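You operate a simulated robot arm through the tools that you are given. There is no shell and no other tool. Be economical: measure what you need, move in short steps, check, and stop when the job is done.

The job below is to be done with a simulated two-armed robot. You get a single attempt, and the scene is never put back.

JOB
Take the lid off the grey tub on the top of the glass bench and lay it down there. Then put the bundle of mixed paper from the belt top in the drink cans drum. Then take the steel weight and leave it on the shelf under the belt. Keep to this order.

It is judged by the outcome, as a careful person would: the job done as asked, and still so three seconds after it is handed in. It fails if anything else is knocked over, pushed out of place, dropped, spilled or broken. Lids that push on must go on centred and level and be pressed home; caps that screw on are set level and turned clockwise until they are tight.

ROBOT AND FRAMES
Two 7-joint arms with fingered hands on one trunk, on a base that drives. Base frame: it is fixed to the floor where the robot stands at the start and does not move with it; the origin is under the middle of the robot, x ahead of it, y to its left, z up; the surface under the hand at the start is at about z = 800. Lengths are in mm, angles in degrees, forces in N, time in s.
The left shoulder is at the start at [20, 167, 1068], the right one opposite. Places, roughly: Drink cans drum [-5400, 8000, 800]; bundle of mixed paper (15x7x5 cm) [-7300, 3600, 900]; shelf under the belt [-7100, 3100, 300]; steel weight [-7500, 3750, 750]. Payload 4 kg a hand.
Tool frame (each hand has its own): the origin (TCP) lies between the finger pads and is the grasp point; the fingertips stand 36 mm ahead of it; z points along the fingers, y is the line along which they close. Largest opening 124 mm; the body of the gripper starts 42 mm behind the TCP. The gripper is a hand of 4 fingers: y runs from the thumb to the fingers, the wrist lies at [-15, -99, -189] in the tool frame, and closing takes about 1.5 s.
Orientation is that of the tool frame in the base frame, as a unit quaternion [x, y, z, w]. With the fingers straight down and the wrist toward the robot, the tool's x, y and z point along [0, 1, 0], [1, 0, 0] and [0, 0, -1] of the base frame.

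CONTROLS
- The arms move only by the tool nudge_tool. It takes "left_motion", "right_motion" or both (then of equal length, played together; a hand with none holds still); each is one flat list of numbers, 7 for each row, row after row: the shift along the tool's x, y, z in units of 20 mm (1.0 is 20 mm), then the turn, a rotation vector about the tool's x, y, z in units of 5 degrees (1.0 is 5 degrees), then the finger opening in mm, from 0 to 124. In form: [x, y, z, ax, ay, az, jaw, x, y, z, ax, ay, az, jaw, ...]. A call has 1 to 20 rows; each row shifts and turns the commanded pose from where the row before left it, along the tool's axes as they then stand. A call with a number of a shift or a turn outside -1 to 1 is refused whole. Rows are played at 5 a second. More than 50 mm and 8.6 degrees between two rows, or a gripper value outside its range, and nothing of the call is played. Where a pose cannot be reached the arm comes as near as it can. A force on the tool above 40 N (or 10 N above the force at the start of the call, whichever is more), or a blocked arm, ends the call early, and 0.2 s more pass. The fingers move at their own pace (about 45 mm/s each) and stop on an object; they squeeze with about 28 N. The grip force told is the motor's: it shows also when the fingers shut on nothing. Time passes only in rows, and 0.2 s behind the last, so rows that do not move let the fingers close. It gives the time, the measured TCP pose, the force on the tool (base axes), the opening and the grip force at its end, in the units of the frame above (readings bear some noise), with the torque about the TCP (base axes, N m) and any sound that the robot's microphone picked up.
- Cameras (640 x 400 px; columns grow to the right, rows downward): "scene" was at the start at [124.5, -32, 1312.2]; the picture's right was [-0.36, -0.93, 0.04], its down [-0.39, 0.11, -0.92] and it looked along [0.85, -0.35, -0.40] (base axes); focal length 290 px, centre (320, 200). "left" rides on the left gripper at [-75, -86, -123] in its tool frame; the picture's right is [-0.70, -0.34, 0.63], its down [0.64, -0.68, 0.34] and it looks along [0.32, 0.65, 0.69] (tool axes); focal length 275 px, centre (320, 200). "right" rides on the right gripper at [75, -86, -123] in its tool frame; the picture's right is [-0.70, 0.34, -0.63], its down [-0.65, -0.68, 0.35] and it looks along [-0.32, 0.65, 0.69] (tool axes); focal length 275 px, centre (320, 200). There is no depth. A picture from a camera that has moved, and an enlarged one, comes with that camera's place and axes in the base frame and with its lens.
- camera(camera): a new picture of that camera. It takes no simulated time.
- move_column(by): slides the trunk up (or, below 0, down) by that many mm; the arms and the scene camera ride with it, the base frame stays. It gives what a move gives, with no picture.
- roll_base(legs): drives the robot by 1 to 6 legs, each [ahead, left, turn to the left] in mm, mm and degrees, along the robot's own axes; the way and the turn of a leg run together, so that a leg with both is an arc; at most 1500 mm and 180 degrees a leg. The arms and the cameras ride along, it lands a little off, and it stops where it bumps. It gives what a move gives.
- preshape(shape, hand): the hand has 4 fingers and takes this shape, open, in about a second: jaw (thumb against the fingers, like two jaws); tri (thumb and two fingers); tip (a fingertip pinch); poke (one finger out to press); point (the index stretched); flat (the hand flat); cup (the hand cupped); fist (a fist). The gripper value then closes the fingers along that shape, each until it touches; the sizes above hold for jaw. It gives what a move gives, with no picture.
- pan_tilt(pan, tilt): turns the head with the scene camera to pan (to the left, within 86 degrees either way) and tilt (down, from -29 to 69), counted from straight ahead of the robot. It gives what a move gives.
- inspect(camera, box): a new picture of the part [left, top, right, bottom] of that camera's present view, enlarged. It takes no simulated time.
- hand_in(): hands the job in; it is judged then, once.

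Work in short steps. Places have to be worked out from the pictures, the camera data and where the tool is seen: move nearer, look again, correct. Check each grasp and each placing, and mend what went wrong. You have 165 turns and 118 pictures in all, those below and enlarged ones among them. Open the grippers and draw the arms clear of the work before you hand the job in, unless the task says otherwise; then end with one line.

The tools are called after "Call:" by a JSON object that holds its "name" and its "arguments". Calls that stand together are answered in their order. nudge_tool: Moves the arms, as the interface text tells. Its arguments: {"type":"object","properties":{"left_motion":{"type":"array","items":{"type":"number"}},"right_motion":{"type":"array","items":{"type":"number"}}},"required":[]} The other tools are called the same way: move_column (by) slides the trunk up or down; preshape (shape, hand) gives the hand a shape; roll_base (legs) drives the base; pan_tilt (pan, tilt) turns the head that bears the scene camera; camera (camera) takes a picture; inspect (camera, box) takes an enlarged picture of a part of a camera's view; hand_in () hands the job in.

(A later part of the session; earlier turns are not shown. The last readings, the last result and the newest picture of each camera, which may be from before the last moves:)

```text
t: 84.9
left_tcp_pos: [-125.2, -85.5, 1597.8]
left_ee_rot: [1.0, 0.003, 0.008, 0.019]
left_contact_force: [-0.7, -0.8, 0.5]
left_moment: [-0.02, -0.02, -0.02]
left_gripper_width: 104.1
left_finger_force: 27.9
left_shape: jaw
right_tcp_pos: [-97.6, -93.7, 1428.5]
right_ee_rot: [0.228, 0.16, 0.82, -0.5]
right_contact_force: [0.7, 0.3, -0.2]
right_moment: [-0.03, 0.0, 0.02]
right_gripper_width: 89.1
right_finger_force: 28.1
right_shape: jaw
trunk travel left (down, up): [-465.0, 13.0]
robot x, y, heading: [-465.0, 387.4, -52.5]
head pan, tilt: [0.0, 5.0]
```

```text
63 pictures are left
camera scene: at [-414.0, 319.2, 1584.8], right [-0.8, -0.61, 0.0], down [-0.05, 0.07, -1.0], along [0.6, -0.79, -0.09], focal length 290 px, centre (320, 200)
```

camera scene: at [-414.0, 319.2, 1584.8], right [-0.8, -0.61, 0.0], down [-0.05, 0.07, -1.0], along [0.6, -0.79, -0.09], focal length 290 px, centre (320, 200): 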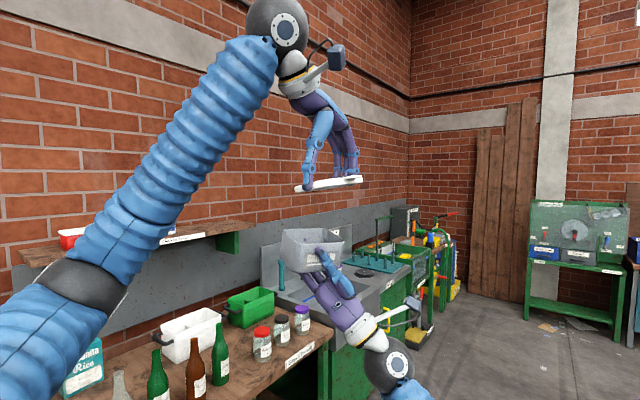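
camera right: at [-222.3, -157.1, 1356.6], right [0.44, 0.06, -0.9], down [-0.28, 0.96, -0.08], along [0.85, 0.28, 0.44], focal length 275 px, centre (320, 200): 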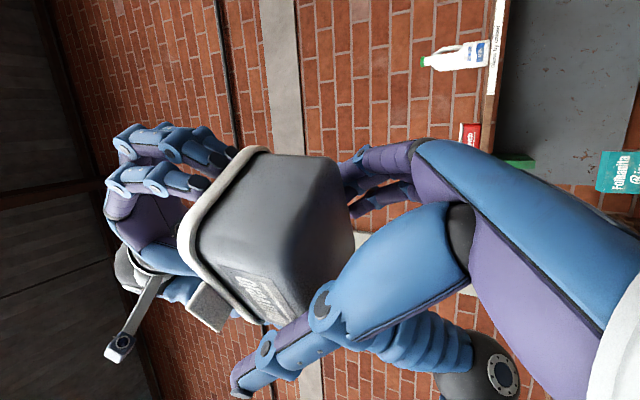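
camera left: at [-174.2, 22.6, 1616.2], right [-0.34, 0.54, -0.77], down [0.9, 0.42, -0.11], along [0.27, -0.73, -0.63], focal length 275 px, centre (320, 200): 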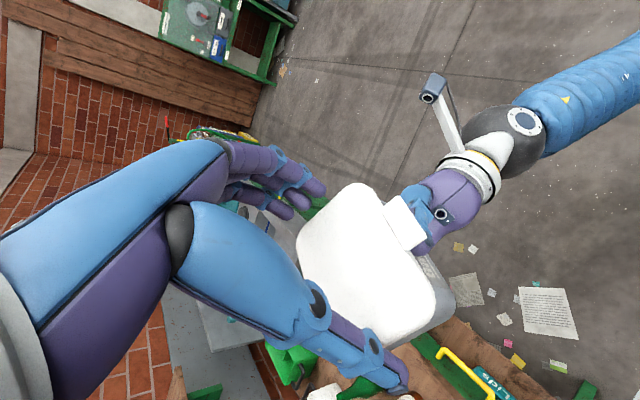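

I move the lid out to the left and down to travel height, clear of the tub.

Call:
{"name": "nudge_tool", "arguments": {"left_motion": [0.95, -0.255, 0, 0, 0, 0, 80, 0.95, -0.255, 0, 0, 0, 0, 80, 0.95, -0.255, 0, 0, 0, 0, 80, 0.95, -0.255, 0, 0, 0, 0, 80, 0.95, -0.255, 0, 0, 0, 0, 80, 0.95, -0.255, 0.5, 0, 0, 0, 80, 0.95, -0.255, 1, 0, 0, 0, 80, 0.95, -0.255, 1, 0, 0, 0, 80, 0.95, -0.255, 1, 0, 0, 0, 80, 0.95, -0.255, 1, 0, 0, 0, 80, 0.95, -0.255, 1, 0, 0, 0, 80, 0.95, -0.255, 1, 0, 0, 0, 80, 0.95, -0.255, 1, 0, 0, 0, 80, 0.95, -0.255, 1, 0, 0, 0, 80, 0.95, -0.255, 1, 0, 0, 0, 80, 0.95, -0.255, 1, 0, 0, 0, 80, 0.95, -0.255, 1, 0, 0, 0, 80, 0, 0, 1, 0, 0, 0, 80, 0, 0, 1, 0, 0, 0, 80, 0, 0, 1, 0, 0, 0, 80]}}

Call:
{"name": "roll_base", "arguments": {"legs": [[271, 354, 0]]}}

Call:
{"name": "pan_tilt", "arguments": {"pan": 20, "tilt": 40}}

Call:
{"name": "camera", "arguments": {"camera": "scene"}}

Call:
{"name": "camera", "arguments": {"camera": "left"}}

```text
t: 89.1
left_tcp_pos: [202.5, -7.5, 1310.8]
left_ee_rot: [1.0, 0.002, 0.008, 0.019]
left_contact_force: [0.2, 1.3, -1.4]
left_moment: [-0.01, 0.02, 0.05]
left_gripper_width: 103.8
left_finger_force: 27.6
left_shape: jaw
right_tcp_pos: [-97.0, -92.5, 1428.6]
right_ee_rot: [0.229, 0.159, 0.82, -0.5]
right_contact_force: [0.7, -0.4, 0.6]
right_moment: [-0.02, 0.01, -0.02]
right_gripper_width: 89.2
right_finger_force: 27.7
right_shape: jaw
trunk travel left (down, up): [-465.0, 13.0]
robot x, y, heading: [-466.5, 385.5, -52.7]
head pan, tilt: [0.0, 5.0]
```

```text
t: 91.8
left_tcp_pos: [641.3, -20.7, 1310.4]
left_ee_rot: [1.0, -0.003, 0.008, 0.02]
left_contact_force: [-0.5, 0.3, 0.3]
left_moment: [0.0, 0.01, -0.03]
left_gripper_width: 103.7
left_finger_force: 28.0
left_shape: jaw
right_tcp_pos: [341.4, -103.4, 1428.3]
right_ee_rot: [0.229, 0.159, 0.822, -0.497]
right_contact_force: [0.7, 0.1, -0.2]
right_moment: [0.02, -0.02, 0.02]
right_gripper_width: 89.2
right_finger_force: 28.2
right_shape: jaw
trunk travel left (down, up): [-465.0, 13.0]
robot x, y, heading: [-19.8, 379.3, -53.2]
head pan, tilt: [0.0, 5.0]
```

```text
t: 92.8
left_tcp_pos: [640.9, -20.0, 1310.3]
left_ee_rot: [1.0, -0.004, 0.007, 0.018]
left_contact_force: [-0.7, -0.5, -0.6]
left_moment: [0.0, 0.01, -0.01]
left_gripper_width: 104.0
left_finger_force: 28.4
left_shape: jaw
right_tcp_pos: [340.6, -102.9, 1428.1]
right_ee_rot: [0.229, 0.158, 0.822, -0.496]
right_contact_force: [-0.2, -0.7, -0.9]
right_moment: [0.0, 0.03, 0.02]
right_gripper_width: 89.2
right_finger_force: 28.0
right_shape: jaw
trunk travel left (down, up): [-465.0, 13.0]
robot x, y, heading: [-23.1, 380.1, -53.3]
head pan, tilt: [20.0, 40.0]
```

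```text
62 pictures are left
camera scene: at [44.9, 339.7, 1529.1], right [-0.55, -0.84, 0.0], down [-0.54, 0.35, -0.77], along [0.64, -0.42, -0.64], focal length 290 px, centre (320, 200)
```

scene: 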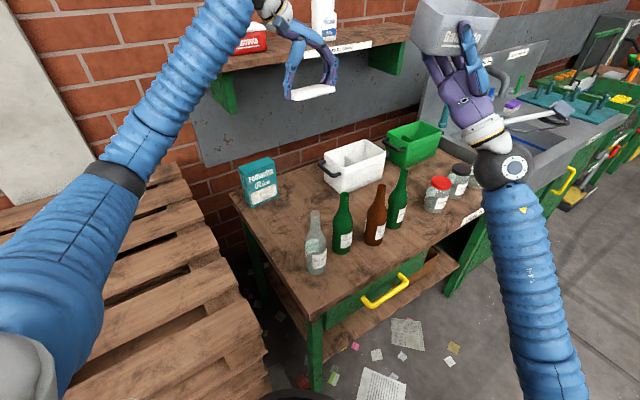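

```text
61 pictures are left
camera left: at [566.1, 70.8, 1429.6], right [-0.68, 0.32, -0.66], down [0.66, 0.66, -0.36], along [0.32, -0.68, -0.66], focal length 275 px, centre (320, 200)
```

left: 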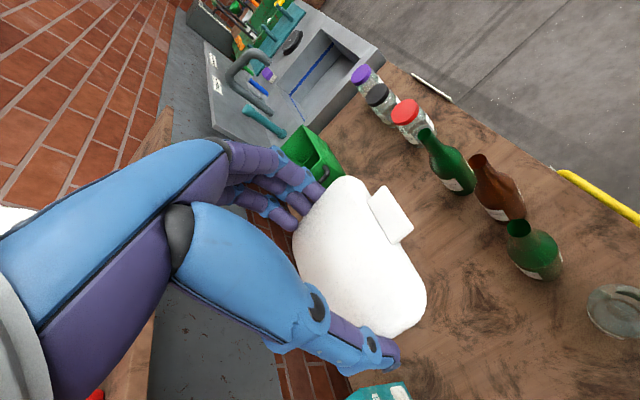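

Position is good. I lower the lid toward the free patch at about (655, 0), behind the bottles.

Call:
{"name": "nudge_tool", "arguments": {"left_motion": [0.35, -0.5, 1, 0, 0, 0, 80, 0.35, -0.5, 1, 0, 0, 0, 80, 0, 0, 1, 0, 0, 0, 80, 0, 0, 1, 0, 0, 0, 80, 0, 0, 1, 0, 0, 0, 80, 0, 0, 1, 0, 0, 0, 80, 0, 0, 1, 0, 0, 0, 80, 0, 0, 1, 0, 0, 0, 80, 0, 0, 1, 0, 0, 0, 80, 0, 0, 1, 0, 0, 0, 80, 0, 0, 1, 0, 0, 0, 80, 0, 0, 1, 0, 0, 0, 80, 0, 0, 1, 0, 0, 0, 80, 0, 0, 1, 0, 0, 0, 80, 0, 0, 1, 0, 0, 0, 80, 0, 0, 1, 0, 0, 0, 80, 0, 0, 1, 0, 0, 0, 80, 0, 0, 1, 0, 0, 0, 80, 0, 0, 1, 0, 0, 0, 80, 0, 0, 0.5, 0, 0, 0, 80]}}

Call:
{"name": "nudge_tool", "arguments": {"left_motion": [0, 0, 0.5, 0, 0, 0, 80, 0, 0, 0.5, 0, 0, 0, 80, 0, 0, 0, 0, 0, 0, 80]}}

Call:
{"name": "camera", "arguments": {"camera": "left"}}

Call:
{"name": "inspect", "arguments": {"camera": "scene", "box": [200, 130, 400, 280]}}

```text
t: 97.0
left_tcp_pos: [662.7, -15.7, 921.2]
left_ee_rot: [1.0, -0.003, 0.007, 0.019]
left_contact_force: [0.9, -0.8, -0.6]
left_moment: [-0.01, -0.04, 0.03]
left_gripper_width: 103.7
left_finger_force: 28.2
left_shape: jaw
right_tcp_pos: [340.8, -103.5, 1429.5]
right_ee_rot: [0.229, 0.16, 0.822, -0.496]
right_contact_force: [-0.5, 0.6, 0.3]
right_moment: [0.01, 0.05, 0.01]
right_gripper_width: 89.0
right_finger_force: 27.7
right_shape: jaw
trunk travel left (down, up): [-465.0, 13.0]
robot x, y, heading: [-20.2, 377.8, -53.5]
head pan, tilt: [20.0, 40.0]
```

```text
t: 97.8
left_tcp_pos: [662.4, -16.9, 900.6]
left_ee_rot: [1.0, -0.004, 0.009, 0.02]
left_contact_force: [0.5, 0.4, -0.7]
left_moment: [0.01, 0.02, 0.01]
left_gripper_width: 103.9
left_finger_force: 28.1
left_shape: jaw
right_tcp_pos: [341.5, -102.7, 1428.5]
right_ee_rot: [0.228, 0.159, 0.822, -0.496]
right_contact_force: [0.6, 0.2, -0.7]
right_moment: [-0.05, 0.03, -0.01]
right_gripper_width: 89.1
right_finger_force: 28.2
right_shape: jaw
trunk travel left (down, up): [-465.0, 13.0]
robot x, y, heading: [-17.9, 384.0, -53.5]
head pan, tilt: [20.0, 40.0]
```

```text
60 pictures are left
camera left: at [587.0, 75.0, 1019.8], right [-0.68, 0.32, -0.66], down [0.66, 0.66, -0.36], along [0.32, -0.68, -0.66], focal length 275 px, centre (320, 200)
```

left: 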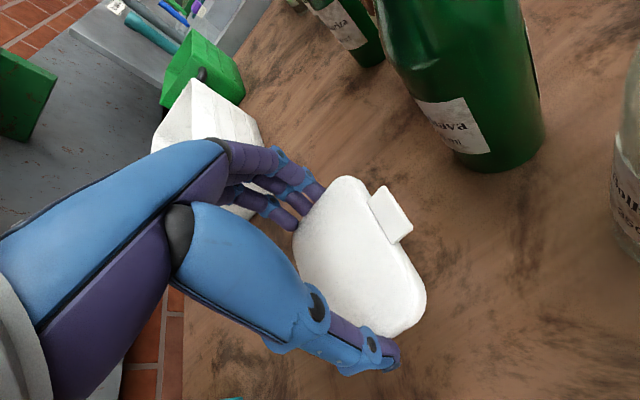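

```text
2.67 times, centred on (300, 205) of scene
camera zoom: at [44.7, 339.8, 1529.1], right [-0.55, -0.84, 0.0], down [-0.54, 0.35, -0.77], along [0.64, -0.42, -0.64], focal length 774 px, centre (373, 187)
```

zoom: 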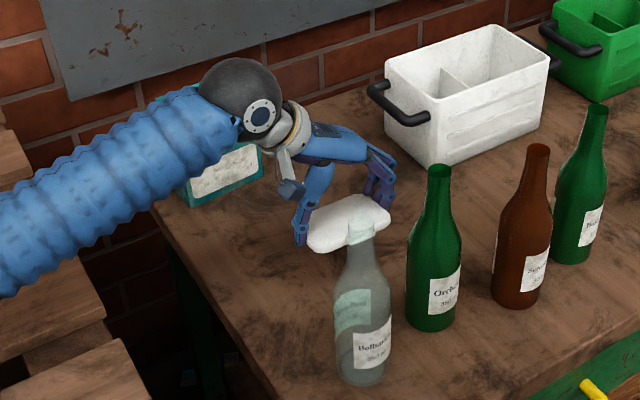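

I lower onto the bench slowly until contact.

Call:
{"name": "nudge_tool", "arguments": {"left_motion": [-0.2, 0, 0.9, 0, 0, 0, 80, 0, 0, 0.9, 0, 0, 0, 80, 0, 0, 0.2, 0, 0, 0, 80, 0, 0, 0.2, 0, 0, 0, 80, 0, 0, 0.2, 0, 0, 0, 80, 0, 0, 0.2, 0, 0, 0, 80, 0, 0, 0, 0, 0, 0, 80]}}

Call:
{"name": "inspect", "arguments": {"camera": "scene", "box": [250, 180, 370, 260]}}

```text
t: 99.4
left_tcp_pos: [658.4, -17.3, 849.0]
left_ee_rot: [1.0, -0.004, 0.008, 0.02]
left_contact_force: [-0.2, 0.3, -0.5]
left_moment: [-0.04, -0.01, 0.02]
left_gripper_width: 103.5
left_finger_force: 28.1
left_shape: jaw
right_tcp_pos: [340.8, -103.3, 1428.9]
right_ee_rot: [0.228, 0.159, 0.822, -0.496]
right_contact_force: [-0.4, 0.6, -0.6]
right_moment: [0.0, 0.01, -0.01]
right_gripper_width: 89.1
right_finger_force: 28.3
right_shape: jaw
trunk travel left (down, up): [-465.0, 13.0]
robot x, y, heading: [-21.0, 379.2, -53.4]
head pan, tilt: [20.0, 40.0]
```

```text
5.00 times, centred on (310, 220) of scene
camera zoom: at [44.7, 339.9, 1529.1], right [-0.55, -0.84, 0.0], down [-0.54, 0.35, -0.77], along [0.64, -0.42, -0.64], focal length 1451 px, centre (370, 100)
```

zoom: 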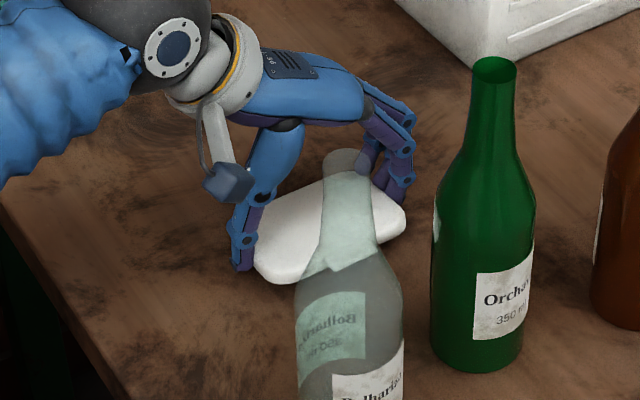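

Call:
{"name": "nudge_tool", "arguments": {"left_motion": [0, 0, 0.1, 0, 0, 0, 80, 0, 0, 0.1, 0, 0, 0, 80, 0, 0, 0.1, 0, 0, 0, 80, 0, 0, 0.1, 0, 0, 0, 80, 0, 0, 0.1, 0, 0, 0, 80, 0, 0, 0.1, 0, 0, 0, 80, 0, 0, 0.1, 0, 0, 0, 80, 0, 0, 0, 0, 0, 0, 80]}}

```text
t: 101.2
left_tcp_pos: [657.7, -18.8, 837.4]
left_ee_rot: [1.0, -0.003, 0.01, 0.021]
left_contact_force: [-0.7, -4.5, 28.0]
left_moment: [1.36, -0.3, 0.14]
left_gripper_width: 103.5
left_finger_force: 28.3
left_shape: jaw
right_tcp_pos: [338.6, -102.2, 1430.1]
right_ee_rot: [0.229, 0.159, 0.823, -0.496]
right_contact_force: [0.2, 0.4, -0.3]
right_moment: [0.02, 0.01, 0.03]
right_gripper_width: 89.2
right_finger_force: 27.8
right_shape: jaw
trunk travel left (down, up): [-465.0, 13.0]
robot x, y, heading: [-23.2, 375.1, -53.2]
head pan, tilt: [20.0, 40.0]
```

The lid is on the bench (28 N). I ease off 2 mm, open and rise.

Call:
{"name": "nudge_tool", "arguments": {"left_motion": [0, 0, -0.1, 0, 0, 0, 80, 0, 0, 0, 0, 0, 0, 104, 0, 0, 0, 0, 0, 0, 114, 0, 0, 0, 0, 0, 0, 122, 0, 0, -0.5, 0, 0, 0, 122, 0, 0, -1, 0, 0, 0, 122, 0, 0, -1, 0, 0, 0, 122, 0, 0, -1, 0, 0, 0, 122, 0, 0, 0, 0, 0, 0, 122]}}

Call:
{"name": "camera", "arguments": {"camera": "left"}}

```text
t: 103.2
left_tcp_pos: [659.4, -15.5, 906.7]
left_ee_rot: [1.0, -0.004, 0.007, 0.02]
left_contact_force: [-0.6, -0.9, -0.1]
left_moment: [0.0, -0.02, 0.01]
left_gripper_width: 122.0
left_finger_force: 0.1
left_shape: jaw
right_tcp_pos: [340.8, -102.9, 1429.4]
right_ee_rot: [0.228, 0.159, 0.823, -0.496]
right_contact_force: [-0.1, 0.2, 0.1]
right_moment: [-0.02, 0.0, 0.01]
right_gripper_width: 89.3
right_finger_force: 27.8
right_shape: jaw
trunk travel left (down, up): [-465.0, 13.0]
robot x, y, heading: [-25.5, 379.1, -53.4]
head pan, tilt: [20.0, 40.0]
```

```text
57 pictures are left
camera left: at [583.1, 75.3, 1025.5], right [-0.68, 0.32, -0.66], down [0.66, 0.66, -0.36], along [0.32, -0.68, -0.66], focal length 275 px, centre (320, 200)
```

left: 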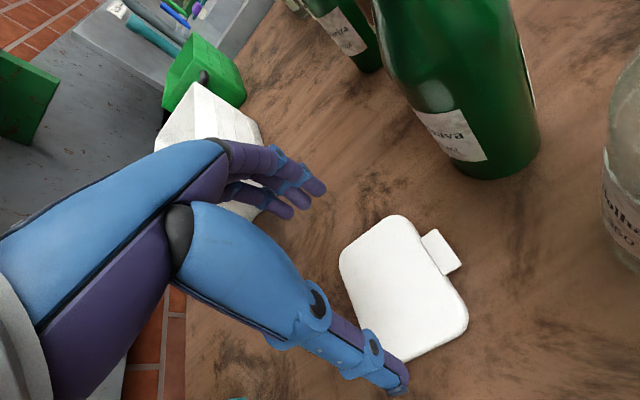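

The lid lies on the bench. Now I bring the left hand back over the tub held by the right hand: up, then across.

Call:
{"name": "nudge_tool", "arguments": {"left_motion": [0, 0, -1, 0, 0, 0, 124, 0, 0, -1, 0, 0, 0, 124, 0, 0, -1, 0, 0, 0, 124, 0, 0, -1, 0, 0, 0, 124, 0, 0, -1, 0, 0, 0, 124, 0, 0, -1, 0, 0, 0, 124, 0, 0, -1, 0, 0, 0, 124, 0, 0, -1, 0, 0, 0, 124, 0, 0, -1, 0, 0, 0, 124, 0, 0, -1, 0, 0, 0, 124, 0, 0, -1, 0, 0, 0, 124, 0, 0, -1, 0, 0, 0, 124, 0, 0, -1, 0, 0, 0, 124, 0, 0, -1, 0, 0, 0, 124, 0, 0, -1, 0, 0, 0, 124, 0, 0, -1, 0, 0, 0, 124, 0, 0, -1, 0, 0, 0, 124, 0, 0, -1, 0, 0, 0, 124, 0, 0, -1, 0, 0, 0, 124, 0, 0, -1, 0, 0, 0, 124]}}

Call:
{"name": "nudge_tool", "arguments": {"left_motion": [-0.985, 0.23, -0.95, 0, 0, 0, 124, -0.985, 0.23, -0.95, 0, 0, 0, 124, -0.985, 0.23, -0.95, 0, 0, 0, 124, -0.985, 0.23, -0.95, 0, 0, 0, 124, -0.985, 0.23, -0.95, 0, 0, 0, 124, -0.985, 0.23, -0.95, 0, 0, 0, 124, -0.985, 0.23, -0.95, 0, 0, 0, 124, -0.985, 0.23, -0.95, 0, 0, 0, 124, -0.985, 0.23, -0.95, 0, 0, 0, 124, -0.985, 0.23, -0.95, 0, 0, 0, 124, -0.985, 0.23, -0.95, 0, 0, 0, 124, -0.985, 0.23, -0.95, 0, 0, 0, 124, -0.985, 0.23, -0.95, 0, 0, 0, 124, -0.985, 0.23, -0.95, 0, 0, 0, 124, -0.985, 0.23, -0.95, 0, 0, 0, 124, -0.985, 0.23, -0.5, 0, 0, 0, 124, -0.985, 0.23, 0, 0, 0, 0, 124, 0, 0, 0, 0, 0, 0, 124]}}

Call:
{"name": "nudge_tool", "arguments": {"left_motion": [0, 0, 0, 0, 0, 0.8, 124, 0, 0, 0, 0, 0, 0.8, 124, 0, 0, 0, 0, 0, 0.8, 124, 0, 0, 0, 0, 0, 0.8, 124, 0, 0, 0, 0, 0, 0.8, 124, 0, 0, 0, 0.4, 0.93, 0, 124, 0, 0, 0, 0.4, 0.93, 0, 124, 0, 0, 0, 0.4, 0.93, 0, 124, 0, 0, 0, 0, 0, 0, 124]}}

Call:
{"name": "camera", "arguments": {"camera": "left"}}

```text
t: 107.4
left_tcp_pos: [651.2, -1.0, 1307.6]
left_ee_rot: [1.0, -0.004, 0.008, 0.019]
left_contact_force: [-1.2, 0.6, 0.5]
left_moment: [-0.01, 0.0, 0.0]
left_gripper_width: 123.7
left_finger_force: 0.1
left_shape: jaw
right_tcp_pos: [340.8, -103.2, 1428.1]
right_ee_rot: [0.228, 0.159, 0.822, -0.497]
right_contact_force: [0.5, -0.5, -0.3]
right_moment: [0.01, 0.0, -0.05]
right_gripper_width: 89.3
right_finger_force: 27.8
right_shape: jaw
trunk travel left (down, up): [-465.0, 13.0]
robot x, y, heading: [-22.1, 378.1, -53.3]
head pan, tilt: [20.0, 40.0]
```

```text
t: 111.2
left_tcp_pos: [311.1, -64.7, 1597.3]
left_ee_rot: [1.0, -0.003, 0.008, 0.019]
left_contact_force: [-0.3, 0.3, 0.1]
left_moment: [-0.01, 0.0, 0.01]
left_gripper_width: 124.0
left_finger_force: 0.1
left_shape: jaw
right_tcp_pos: [341.8, -102.5, 1428.3]
right_ee_rot: [0.229, 0.158, 0.822, -0.497]
right_contact_force: [0.8, 0.8, 0.9]
right_moment: [-0.01, -0.01, 0.01]
right_gripper_width: 89.0
right_finger_force: 28.1
right_shape: jaw
trunk travel left (down, up): [-465.0, 13.0]
robot x, y, heading: [-21.3, 381.9, -53.4]
head pan, tilt: [20.0, 40.0]
```

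```text
t: 113.2
left_tcp_pos: [311.8, -65.5, 1599.3]
left_ee_rot: [0.975, -0.172, 0.141, -0.013]
left_contact_force: [0.1, 0.7, -0.2]
left_moment: [0.02, -0.02, 0.01]
left_gripper_width: 123.8
left_finger_force: 0.0
left_shape: jaw
right_tcp_pos: [340.1, -102.7, 1428.9]
right_ee_rot: [0.229, 0.158, 0.822, -0.497]
right_contact_force: [-0.3, -0.3, 0.0]
right_moment: [-0.04, -0.01, -0.01]
right_gripper_width: 89.4
right_finger_force: 28.2
right_shape: jaw
trunk travel left (down, up): [-465.0, 13.0]
robot x, y, heading: [-23.2, 377.3, -53.1]
head pan, tilt: [20.0, 40.0]
```

```text
56 pictures are left
camera left: at [239.2, 44.5, 1703.0], right [-0.34, 0.54, -0.77], down [0.9, 0.41, -0.11], along [0.26, -0.73, -0.63], focal length 275 px, centre (320, 200)
```

left: 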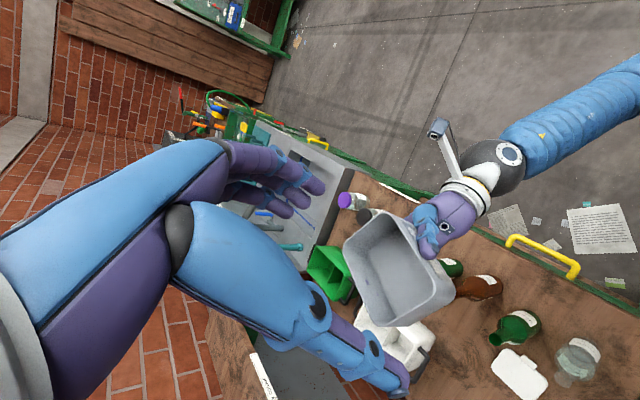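

I shift to hover 60 mm before the tub grasp pose (derived from the earlier lid grasp), then look.

Call:
{"name": "nudge_tool", "arguments": {"left_motion": [0.29, 0.75, 0, 0, 0, 0, 124, 0.29, 0.75, 0.9, 0, 0, 0, 124, 0, 0, 1, 0, 0, 0, 124, 0, 0, 1, 0, 0, 0, 124, 0, 0, 0, 0, 0, 0, 124]}}

Call:
{"name": "camera", "arguments": {"camera": "left"}}

```text
t: 114.4
left_tcp_pos: [327.3, -97.9, 1544.0]
left_ee_rot: [0.975, -0.173, 0.14, -0.013]
left_contact_force: [0.4, 0.0, -0.6]
left_moment: [0.01, 0.04, 0.03]
left_gripper_width: 123.7
left_finger_force: 0.1
left_shape: jaw
right_tcp_pos: [339.5, -103.5, 1428.0]
right_ee_rot: [0.228, 0.159, 0.822, -0.496]
right_contact_force: [0.6, 0.5, 0.6]
right_moment: [0.01, 0.01, -0.01]
right_gripper_width: 89.3
right_finger_force: 27.7
right_shape: jaw
trunk travel left (down, up): [-465.0, 13.0]
robot x, y, heading: [-17.5, 379.8, -53.2]
head pan, tilt: [20.0, 40.0]
```

```text
55 pictures are left
camera left: at [255.0, 11.4, 1648.5], right [-0.34, 0.54, -0.77], down [0.9, 0.41, -0.11], along [0.26, -0.73, -0.63], focal length 275 px, centre (320, 200)
```

left: 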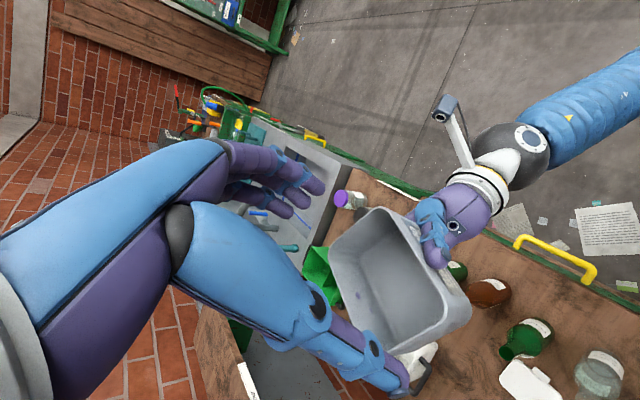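

Aligned like before. I descend 57 mm astride the tub walls, then close.

Call:
{"name": "nudge_tool", "arguments": {"left_motion": [0, 0, 0.7, 0, 0, 0, 122, 0, 0, 0.7, 0, 0, 0, 122, 0, 0, 0.7, 0, 0, 0, 122, 0, 0, 0.7, 0, 0, 0, 122, 0, 0, 0, 0, 0, 0, 122]}}

Call:
{"name": "inspect", "arguments": {"camera": "left", "box": [220, 130, 480, 400]}}

Call:
{"name": "pan_tilt", "arguments": {"pan": 0, "tilt": 5}}

Call:
{"name": "inspect", "arguments": {"camera": "scene", "box": [220, 130, 460, 280]}}

```text
t: 115.6
left_tcp_pos: [342.3, -99.6, 1490.6]
left_ee_rot: [0.975, -0.173, 0.139, -0.013]
left_contact_force: [0.0, -0.1, -1.1]
left_moment: [-0.01, -0.01, 0.0]
left_gripper_width: 122.5
left_finger_force: 0.1
left_shape: jaw
right_tcp_pos: [340.1, -104.0, 1429.1]
right_ee_rot: [0.228, 0.159, 0.822, -0.497]
right_contact_force: [-0.1, 0.2, 0.2]
right_moment: [0.03, 0.02, 0.0]
right_gripper_width: 89.1
right_finger_force: 28.1
right_shape: jaw
trunk travel left (down, up): [-465.0, 13.0]
robot x, y, heading: [-24.2, 381.4, -53.3]
head pan, tilt: [20.0, 40.0]
```

```text
1.48 times, centred on (350, 265) of left
camera zoom: at [270.4, 9.5, 1594.8], right [-0.34, 0.54, -0.77], down [0.9, 0.41, -0.11], along [0.26, -0.73, -0.63], focal length 408 px, centre (276, 104)
```

zoom: 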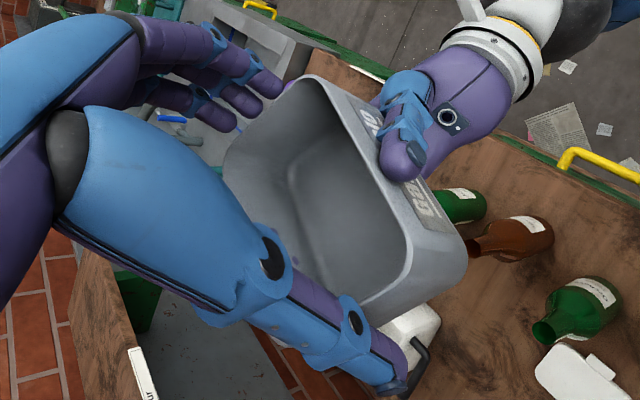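

```text
t: 116.6
left_tcp_pos: [344.0, -100.1, 1491.1]
left_ee_rot: [0.975, -0.172, 0.139, -0.013]
left_contact_force: [0.1, -0.3, -0.3]
left_moment: [0.01, -0.02, 0.01]
left_gripper_width: 122.2
left_finger_force: 0.0
left_shape: jaw
right_tcp_pos: [339.8, -102.3, 1429.0]
right_ee_rot: [0.229, 0.159, 0.822, -0.496]
right_contact_force: [-1.1, 0.3, -0.4]
right_moment: [-0.01, 0.0, -0.01]
right_gripper_width: 89.0
right_finger_force: 28.1
right_shape: jaw
trunk travel left (down, up): [-465.0, 13.0]
robot x, y, heading: [-22.1, 378.2, -53.5]
head pan, tilt: [0.0, 5.0]
```

```text
2.67 times, centred on (340, 205) of scene
camera zoom: at [28.4, 312.7, 1584.7], right [-0.8, -0.6, 0.0], down [-0.05, 0.07, -1.0], along [0.6, -0.8, -0.09], focal length 774 px, centre (267, 187)
```

zoom: 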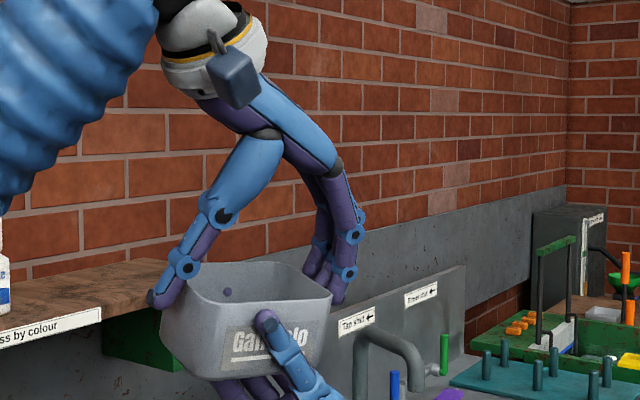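

Astride correctly. A bit deeper, then close the left hand on the walls.

Call:
{"name": "nudge_tool", "arguments": {"left_motion": [0, -0.1, 0.35, 0, 0, 0, 122, 0, 0, 0, 0, 0, 0, 112, 0, 0, 0, 0, 0, 0, 104, 0, 0, 0, 0, 0, 0, 96, 0, 0, 0, 0, 0, 0, 85, 0, 0, 0, 0, 0, 0, 75, 0, 0, 0, 0, 0, 0, 75]}}

Call:
{"name": "inspect", "arguments": {"camera": "scene", "box": [220, 130, 460, 280]}}

```text
t: 118.2
left_tcp_pos: [345.1, -98.7, 1484.9]
left_ee_rot: [0.975, -0.173, 0.139, -0.013]
left_contact_force: [1.1, 1.6, -0.2]
left_moment: [0.01, 0.02, -0.07]
left_gripper_width: 94.3
left_finger_force: 27.6
left_shape: jaw
right_tcp_pos: [340.6, -104.1, 1427.8]
right_ee_rot: [0.229, 0.159, 0.822, -0.496]
right_contact_force: [-1.1, -1.3, 0.2]
right_moment: [0.0, -0.01, 0.06]
right_gripper_width: 89.1
right_finger_force: 27.8
right_shape: jaw
trunk travel left (down, up): [-465.0, 13.0]
robot x, y, heading: [-19.2, 378.8, -53.1]
head pan, tilt: [0.0, 5.0]
```

```text
2.67 times, centred on (340, 205) of scene
camera zoom: at [28.4, 312.6, 1584.8], right [-0.8, -0.6, 0.0], down [-0.05, 0.07, -1.0], along [0.6, -0.8, -0.09], focal length 774 px, centre (267, 187)
```

zoom: 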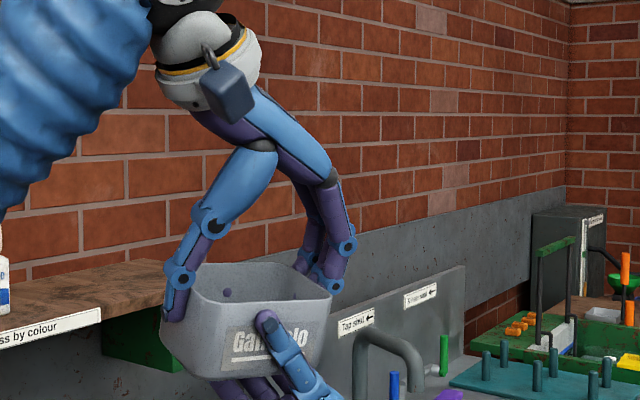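

Held at 94.3 mm with no disturbance. I open the right hand and withdraw it back along its axis.

Call:
{"name": "nudge_tool", "arguments": {"right_motion": [0, 0, 0, 0, 0, 0, 100, 0, 0, 0, 0, 0, 0, 115, 0, 0, 0, 0, 0, 0, 124, 0, 0, 0, 0, 0, 0, 124, 0, 0, -0.5, 0, 0, 0, 124, 0, 0, -1, 0, 0, 0, 124, 0, 0, -1, 0, 0, 0, 124, 0, 0, -1, 0, 0, 0, 124, 0, 0, -1, 0, 0, 0, 124, 0, 0, -1, 0, 0, 0, 124, 0, 0, 0, 0, 0, 0, 124]}}

Call:
{"name": "camera", "arguments": {"camera": "scene"}}

```text
t: 120.6
left_tcp_pos: [346.2, -98.7, 1482.8]
left_ee_rot: [0.975, -0.172, 0.14, -0.012]
left_contact_force: [0.3, -0.5, 0.3]
left_moment: [0.02, 0.0, 0.01]
left_gripper_width: 94.3
left_finger_force: 27.8
left_shape: jaw
right_tcp_pos: [316.8, -158.0, 1334.1]
right_ee_rot: [0.228, 0.159, 0.822, -0.496]
right_contact_force: [0.2, -0.3, 0.3]
right_moment: [0.01, -0.01, 0.0]
right_gripper_width: 124.0
right_finger_force: 0.0
right_shape: jaw
trunk travel left (down, up): [-465.0, 13.0]
robot x, y, heading: [-23.3, 375.6, -53.3]
head pan, tilt: [0.0, 5.0]
```

```text
51 pictures are left
camera scene: at [28.5, 312.8, 1584.8], right [-0.8, -0.6, 0.0], down [-0.05, 0.07, -1.0], along [0.6, -0.8, -0.09], focal length 290 px, centre (320, 200)
```

scene: 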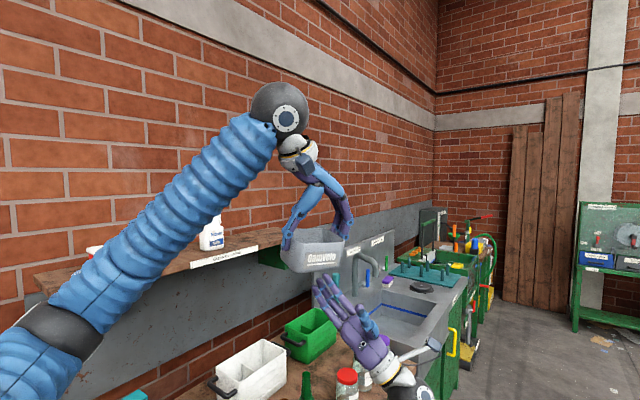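

The left hand has the tub alone. I retreat the right hand, level and yaw the tub and head back over the bench.

Call:
{"name": "nudge_tool", "arguments": {"left_motion": [0, 0, 0, -0.4, -0.93, 0, 75, 0, 0, 0, -0.4, -0.93, 0, 75, 0, 0, 0, -0.4, -0.93, 0, 75, 0, 0, 0, 0, 0, -0.8, 75, 0, 0, 0, 0, 0, -0.8, 75, 0, 0, 0, 0, 0, -0.8, 75, 0, 0, 0, 0, 0, -0.8, 75, 0, 0, 0, 0, 0, -0.8, 75, 1, 0, 0, 0, 0, 0, 75, 1, 0, 0, 0, 0, 0, 75, 1, 0, 0, 0, 0, 0, 75, 1, 0, 0, 0, 0, 0, 75, 1, 0, 0, 0, 0, 0, 75, 1, 0, 0, 0, 0, 0, 75, 1, 0, 0, 0, 0, 0, 75], "right_motion": [0.766, -0.445, -0.465, 0, 0, 0, 124, 0.766, -0.445, -0.465, 0, 0, 0, 124, 0.766, -0.445, -0.465, 0, 0, 0, 124, 0.766, -0.445, -0.465, 0, 0, 0, 124, 0.766, -0.445, -0.465, 0, 0, 0, 124, 0.766, -0.445, -0.465, 0, 0, 0, 124, 0.766, -0.445, -0.465, 0, 0, 0, 124, 0.766, -0.445, -0.465, 0, 0, 0, 124, 0.766, -0.445, -0.465, 0, 0, 0, 124, 0.766, -0.445, -0.465, 0, 0, 0, 124, 0.766, -0.445, -0.465, 0, 0, 0, 124, 0.766, -0.445, -0.465, 0, 0, 0, 124, 0.766, -0.445, -0.465, 0, 0, 0, 124, 0, 0, 0, 0, 0, 0, 124, 0, 0, 0, 0, 0, 0, 124]}}

Call:
{"name": "nudge_tool", "arguments": {"left_motion": [0.95, 0, 1, 0, 0, 0, 75, 0.95, 0, 1, 0, 0, 0, 75, 0.95, 0, 1, 0, 0, 0, 75, 0.95, 0, 1, 0, 0, 0, 75, 0.95, 0, 1, 0, 0, 0, 75, 0.95, 0, 1, 0, 0, 0, 75, 0.95, 0, 1, 0, 0, 0, 75, 0.95, 0, 1, 0, 0, 0, 75, 0.95, 0, 1, 0, 0, 0, 75, 0, 0, 1, 0, 0, 0, 75, 0, 0, 1, 0, 0, 0, 75, 0, 0, 1, 0, 0, 0, 75, 0, 0, 1, 0, 0, 0, 75, 0, 0, 1, 0, 0, 0, 75, 0, 0, 0, 0, 0, 0, 75]}}

Call:
{"name": "pan_tilt", "arguments": {"pan": 20, "tilt": 40}}

Call:
{"name": "camera", "arguments": {"camera": "scene"}}

Call:
{"name": "camera", "arguments": {"camera": "left"}}

```text
t: 123.8
left_tcp_pos: [486.5, -102.3, 1485.6]
left_ee_rot: [1.0, -0.004, 0.008, 0.019]
left_contact_force: [-0.1, -0.7, 0.6]
left_moment: [-0.04, 0.05, 0.03]
left_gripper_width: 94.3
left_finger_force: 27.9
left_shape: jaw
right_tcp_pos: [107.6, -312.7, 1333.4]
right_ee_rot: [0.23, 0.159, 0.823, -0.495]
right_contact_force: [-0.3, -0.7, -0.5]
right_moment: [-0.01, 0.01, 0.01]
right_gripper_width: 123.6
right_finger_force: 0.0
right_shape: jaw
trunk travel left (down, up): [-465.0, 13.0]
robot x, y, heading: [-21.1, 380.3, -53.3]
head pan, tilt: [0.0, 5.0]
```

```text
t: 127.0
left_tcp_pos: [661.1, -110.6, 1209.2]
left_ee_rot: [1.0, -0.003, 0.008, 0.019]
left_contact_force: [-0.1, -0.7, 0.5]
left_moment: [0.0, -0.02, -0.02]
left_gripper_width: 94.4
left_finger_force: 27.9
left_shape: jaw
right_tcp_pos: [108.7, -312.6, 1334.5]
right_ee_rot: [0.229, 0.16, 0.822, -0.496]
right_contact_force: [1.0, 0.3, 0.8]
right_moment: [-0.03, 0.0, 0.03]
right_gripper_width: 123.7
right_finger_force: 0.0
right_shape: jaw
trunk travel left (down, up): [-465.0, 13.0]
robot x, y, heading: [-23.1, 379.3, -53.4]
head pan, tilt: [0.0, 5.0]
```

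```text
t: 128.0
left_tcp_pos: [660.9, -111.4, 1208.9]
left_ee_rot: [1.0, -0.004, 0.008, 0.02]
left_contact_force: [1.0, -0.5, 0.6]
left_moment: [0.04, 0.01, -0.01]
left_gripper_width: 94.2
left_finger_force: 27.9
left_shape: jaw
right_tcp_pos: [107.8, -312.2, 1335.0]
right_ee_rot: [0.229, 0.159, 0.822, -0.496]
right_contact_force: [0.5, 0.0, -0.9]
right_moment: [0.03, 0.01, -0.02]
right_gripper_width: 123.7
right_finger_force: 0.0
right_shape: jaw
trunk travel left (down, up): [-465.0, 13.0]
robot x, y, heading: [-19.5, 378.3, -53.1]
head pan, tilt: [20.0, 40.0]
```

```text
50 pictures are left
camera scene: at [44.6, 339.7, 1529.1], right [-0.55, -0.84, 0.0], down [-0.54, 0.35, -0.77], along [0.64, -0.42, -0.64], focal length 290 px, centre (320, 200)
```

scene: 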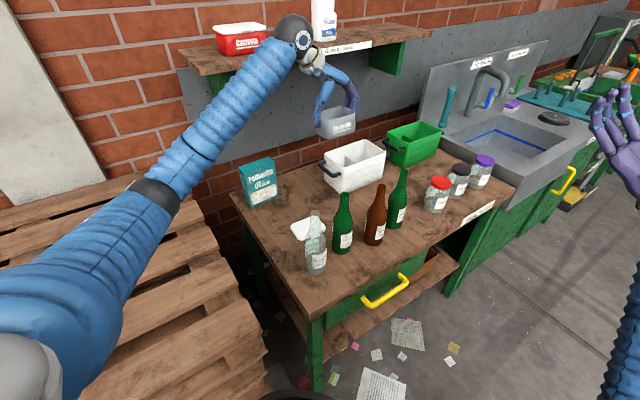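

```text
49 pictures are left
camera left: at [585.8, -20.5, 1328.2], right [-0.68, 0.32, -0.66], down [0.66, 0.66, -0.36], along [0.32, -0.68, -0.66], focal length 275 px, centre (320, 200)
```

left: 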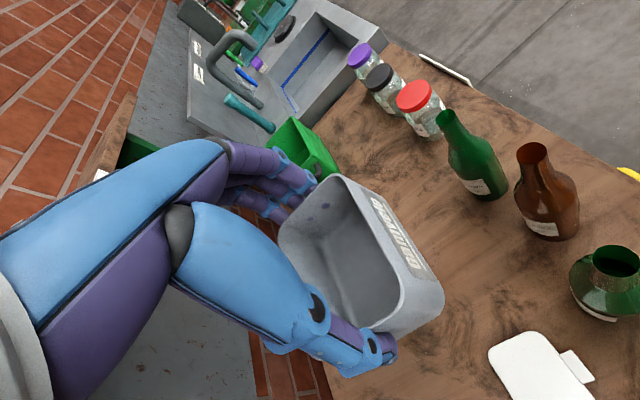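

The tub hangs level with the print facing front. I carry it over its old place and down to 930.

Call:
{"name": "nudge_tool", "arguments": {"left_motion": [0.97, -0.19, 0.6, 0.23, 0, 0, 75, 0.97, -0.19, 0.6, 0.23, 0, 0, 75, 0.97, -0.19, 1, 0, 0, 0, 75, 0.97, -0.19, 1, 0, 0, 0, 75, 0.97, -0.19, 1, 0, 0, 0, 75, 0.97, -0.19, 1, 0, 0, 0, 75, 0, 0, 1, 0, 0, 0, 75, 0, 0, 1, 0, 0, 0, 75, 0, 0, 1, 0, 0, 0, 75, 0, 0, 1, 0, 0, 0, 75, 0, 0, 1, 0, 0, 0, 75, 0, 0, 1, 0, 0, 0, 75, 0, 0, 1, 0, 0, 0, 75, 0, 0, 1, 0, 0, 0, 75, 0, 0, 0, 0, 0, 0, 75]}}

Call:
{"name": "camera", "arguments": {"camera": "left"}}

Call:
{"name": "inspect", "arguments": {"camera": "scene", "box": [200, 110, 400, 260]}}

```text
t: 131.2
left_tcp_pos: [783.5, -91.5, 948.1]
left_ee_rot: [1.0, -0.003, 0.008, -0.001]
left_contact_force: [0.1, -0.4, 0.3]
left_moment: [-0.02, -0.01, 0.0]
left_gripper_width: 94.2
left_finger_force: 28.2
left_shape: jaw
right_tcp_pos: [108.7, -310.7, 1334.0]
right_ee_rot: [0.228, 0.159, 0.822, -0.497]
right_contact_force: [0.0, 0.0, 0.1]
right_moment: [-0.03, -0.04, -0.02]
right_gripper_width: 123.8
right_finger_force: 0.0
right_shape: jaw
trunk travel left (down, up): [-465.0, 13.0]
robot x, y, heading: [-20.4, 381.0, -53.4]
head pan, tilt: [20.0, 40.0]
```

```text
48 pictures are left
camera left: at [707.6, -4.5, 1069.8], right [-0.68, 0.34, -0.64], down [0.65, 0.68, -0.33], along [0.32, -0.65, -0.69], focal length 275 px, centre (320, 200)
```

left: 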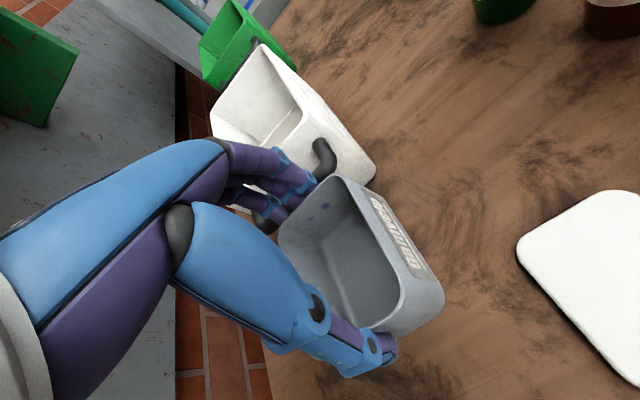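

```text
2.67 times, centred on (300, 185) of scene
camera zoom: at [44.5, 339.9, 1529.1], right [-0.55, -0.84, 0.0], down [-0.54, 0.35, -0.77], along [0.64, -0.42, -0.64], focal length 774 px, centre (373, 240)
```

zoom: 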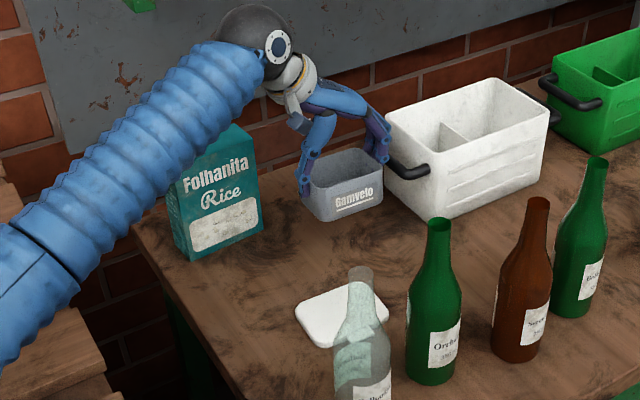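

Clear of the bin handle. I lower gently to contact.

Call:
{"name": "nudge_tool", "arguments": {"left_motion": [-0.15, 0, 1, 0, 0, 0, 75, -0.15, 0, 1, 0, 0, 0, 75, 0, 0, 0.8, 0, 0, 0, 75, 0, 0, 0.15, 0, 0, 0, 75, 0, 0, 0.15, 0, 0, 0, 75, 0, 0, 0.15, 0, 0, 0, 75, 0, 0, 0.15, 0, 0, 0, 75, 0, 0, 0.15, 0, 0, 0, 75, 0, 0, 0.15, 0, 0, 0, 75, 0, 0, 0, 0, 0, 0, 75]}}

```text
t: 133.4
left_tcp_pos: [777.4, -89.6, 871.4]
left_ee_rot: [1.0, -0.004, 0.007, 0.0]
left_contact_force: [0.6, 0.0, -0.2]
left_moment: [0.01, -0.03, 0.01]
left_gripper_width: 94.1
left_finger_force: 27.9
left_shape: jaw
right_tcp_pos: [107.9, -312.9, 1334.6]
right_ee_rot: [0.229, 0.159, 0.822, -0.496]
right_contact_force: [-0.4, 0.1, -0.5]
right_moment: [-0.03, -0.02, -0.02]
right_gripper_width: 123.6
right_finger_force: 0.0
right_shape: jaw
trunk travel left (down, up): [-465.0, 13.0]
robot x, y, heading: [-23.3, 377.2, -53.3]
head pan, tilt: [20.0, 40.0]
```

Call:
{"name": "nudge_tool", "arguments": {"left_motion": [0, 0, 0.12, 0, 0, 0, 75, 0, 0, 0.12, 0, 0, 0, 75, 0, 0, 0.12, 0, 0, 0, 75, 0, 0, 0.12, 0, 0, 0, 75, 0, 0, 0.12, 0, 0, 0, 75, 0, 0, 0, 0, 0, 0, 75]}}

Call:
{"name": "inspect", "arguments": {"camera": "scene", "box": [250, 130, 370, 210]}}

```text
t: 134.8
left_tcp_pos: [776.8, -89.2, 864.8]
left_ee_rot: [1.0, -0.003, 0.01, 0.001]
left_contact_force: [-4.5, -1.1, 21.9]
left_moment: [-0.25, 0.02, -0.16]
left_gripper_width: 93.3
left_finger_force: 27.8
left_shape: jaw
right_tcp_pos: [106.4, -311.5, 1335.6]
right_ee_rot: [0.228, 0.16, 0.823, -0.495]
right_contact_force: [0.5, -0.3, 0.1]
right_moment: [-0.01, -0.01, 0.02]
right_gripper_width: 123.9
right_finger_force: 0.0
right_shape: jaw
trunk travel left (down, up): [-465.0, 13.0]
robot x, y, heading: [-19.8, 378.6, -53.4]
head pan, tilt: [20.0, 40.0]
```

```text
5.00 times, centred on (310, 170) of scene
camera zoom: at [42.3, 340.8, 1529.3], right [-0.55, -0.84, 0.0], down [-0.54, 0.35, -0.77], along [0.64, -0.42, -0.64], focal length 1451 px, centre (370, 350)
```

zoom: 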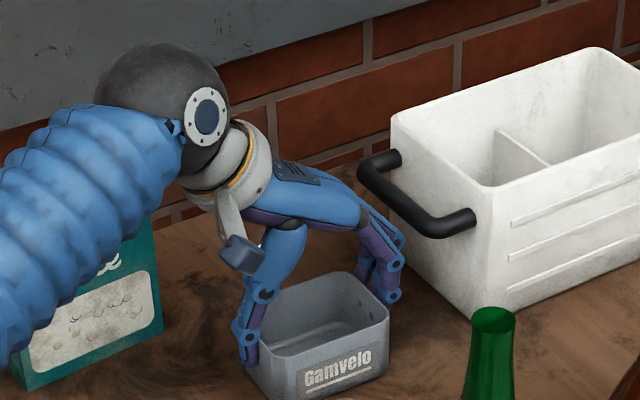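

Contact. I ease off, open modestly, and rise straight up.

Call:
{"name": "nudge_tool", "arguments": {"left_motion": [0, 0, -0.08, 0, 0, 0, 75, 0, 0, 0, 0, 0, 0, 98, 0, 0, 0, 0, 0, 0, 108, 0, 0, 0, 0, 0, 0, 112, 0, 0, -0.5, 0, 0, 0, 112, 0, 0, -1, 0, 0, 0, 112, 0, 0, -1, 0, 0, 0, 112, 0, 0, -1, 0, 0, 0, 112, 0, 0, -1, 0, 0, 0, 112, 0, 0, -1, 0, 0, 0, 112, 0, 0, -1, 0, 0, 0, 112, 0, 0, -1, 0, 0, 0, 112, 0, 0, 0, 0, 0, 0, 112]}}

Call:
{"name": "nudge_tool", "arguments": {"left_motion": [-0.8, 0, -1, 0, 0, 0, 112, -0.8, 0, -1, 0, 0, 0, 112, -0.8, 0, -1, 0, 0, 0, 112, -0.8, 0, -1, 0, 0, 0, 112, -0.8, 0, -1, 0, 0, 0, 112, -0.8, 0, -1, 0, 0, 0, 112, -0.8, 0, -1, 0, 0, 0, 112, -0.8, 0, -1, 0, 0, 0, 112, -0.8, 0, -1, 0, 0, 0, 112, -0.8, 0, -1, 0, 0, 0, 112]}}

Call:
{"name": "camera", "arguments": {"camera": "scene"}}

```text
t: 137.6
left_tcp_pos: [775.9, -89.8, 1012.2]
left_ee_rot: [1.0, -0.003, 0.008, -0.001]
left_contact_force: [-0.2, -1.0, 0.4]
left_moment: [0.01, 0.01, -0.01]
left_gripper_width: 111.6
left_finger_force: 0.1
left_shape: jaw
right_tcp_pos: [107.2, -313.3, 1334.6]
right_ee_rot: [0.229, 0.159, 0.822, -0.497]
right_contact_force: [1.5, 0.5, 0.2]
right_moment: [-0.01, 0.03, -0.03]
right_gripper_width: 123.7
right_finger_force: 0.1
right_shape: jaw
trunk travel left (down, up): [-465.0, 13.0]
robot x, y, heading: [-25.3, 382.4, -53.5]
head pan, tilt: [20.0, 40.0]
```

```text
t: 139.8
left_tcp_pos: [609.8, -86.9, 1209.8]
left_ee_rot: [1.0, -0.003, 0.008, -0.001]
left_contact_force: [-0.3, -1.3, 0.2]
left_moment: [0.0, -0.02, -0.03]
left_gripper_width: 111.8
left_finger_force: 0.1
left_shape: jaw
right_tcp_pos: [107.7, -311.8, 1335.1]
right_ee_rot: [0.228, 0.159, 0.823, -0.496]
right_contact_force: [0.5, -0.1, 0.3]
right_moment: [0.0, -0.01, 0.02]
right_gripper_width: 123.7
right_finger_force: 0.1
right_shape: jaw
trunk travel left (down, up): [-465.0, 13.0]
robot x, y, heading: [-23.3, 373.1, -53.3]
head pan, tilt: [20.0, 40.0]
```

```text
45 pictures are left
camera scene: at [44.0, 339.7, 1529.1], right [-0.55, -0.84, 0.0], down [-0.54, 0.35, -0.77], along [0.64, -0.42, -0.64], focal length 290 px, centre (320, 200)
```

scene: 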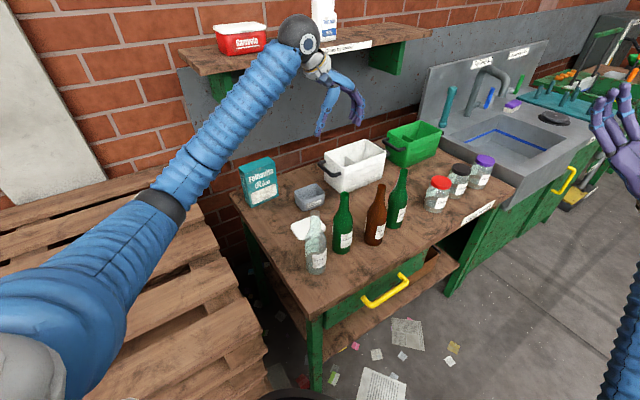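

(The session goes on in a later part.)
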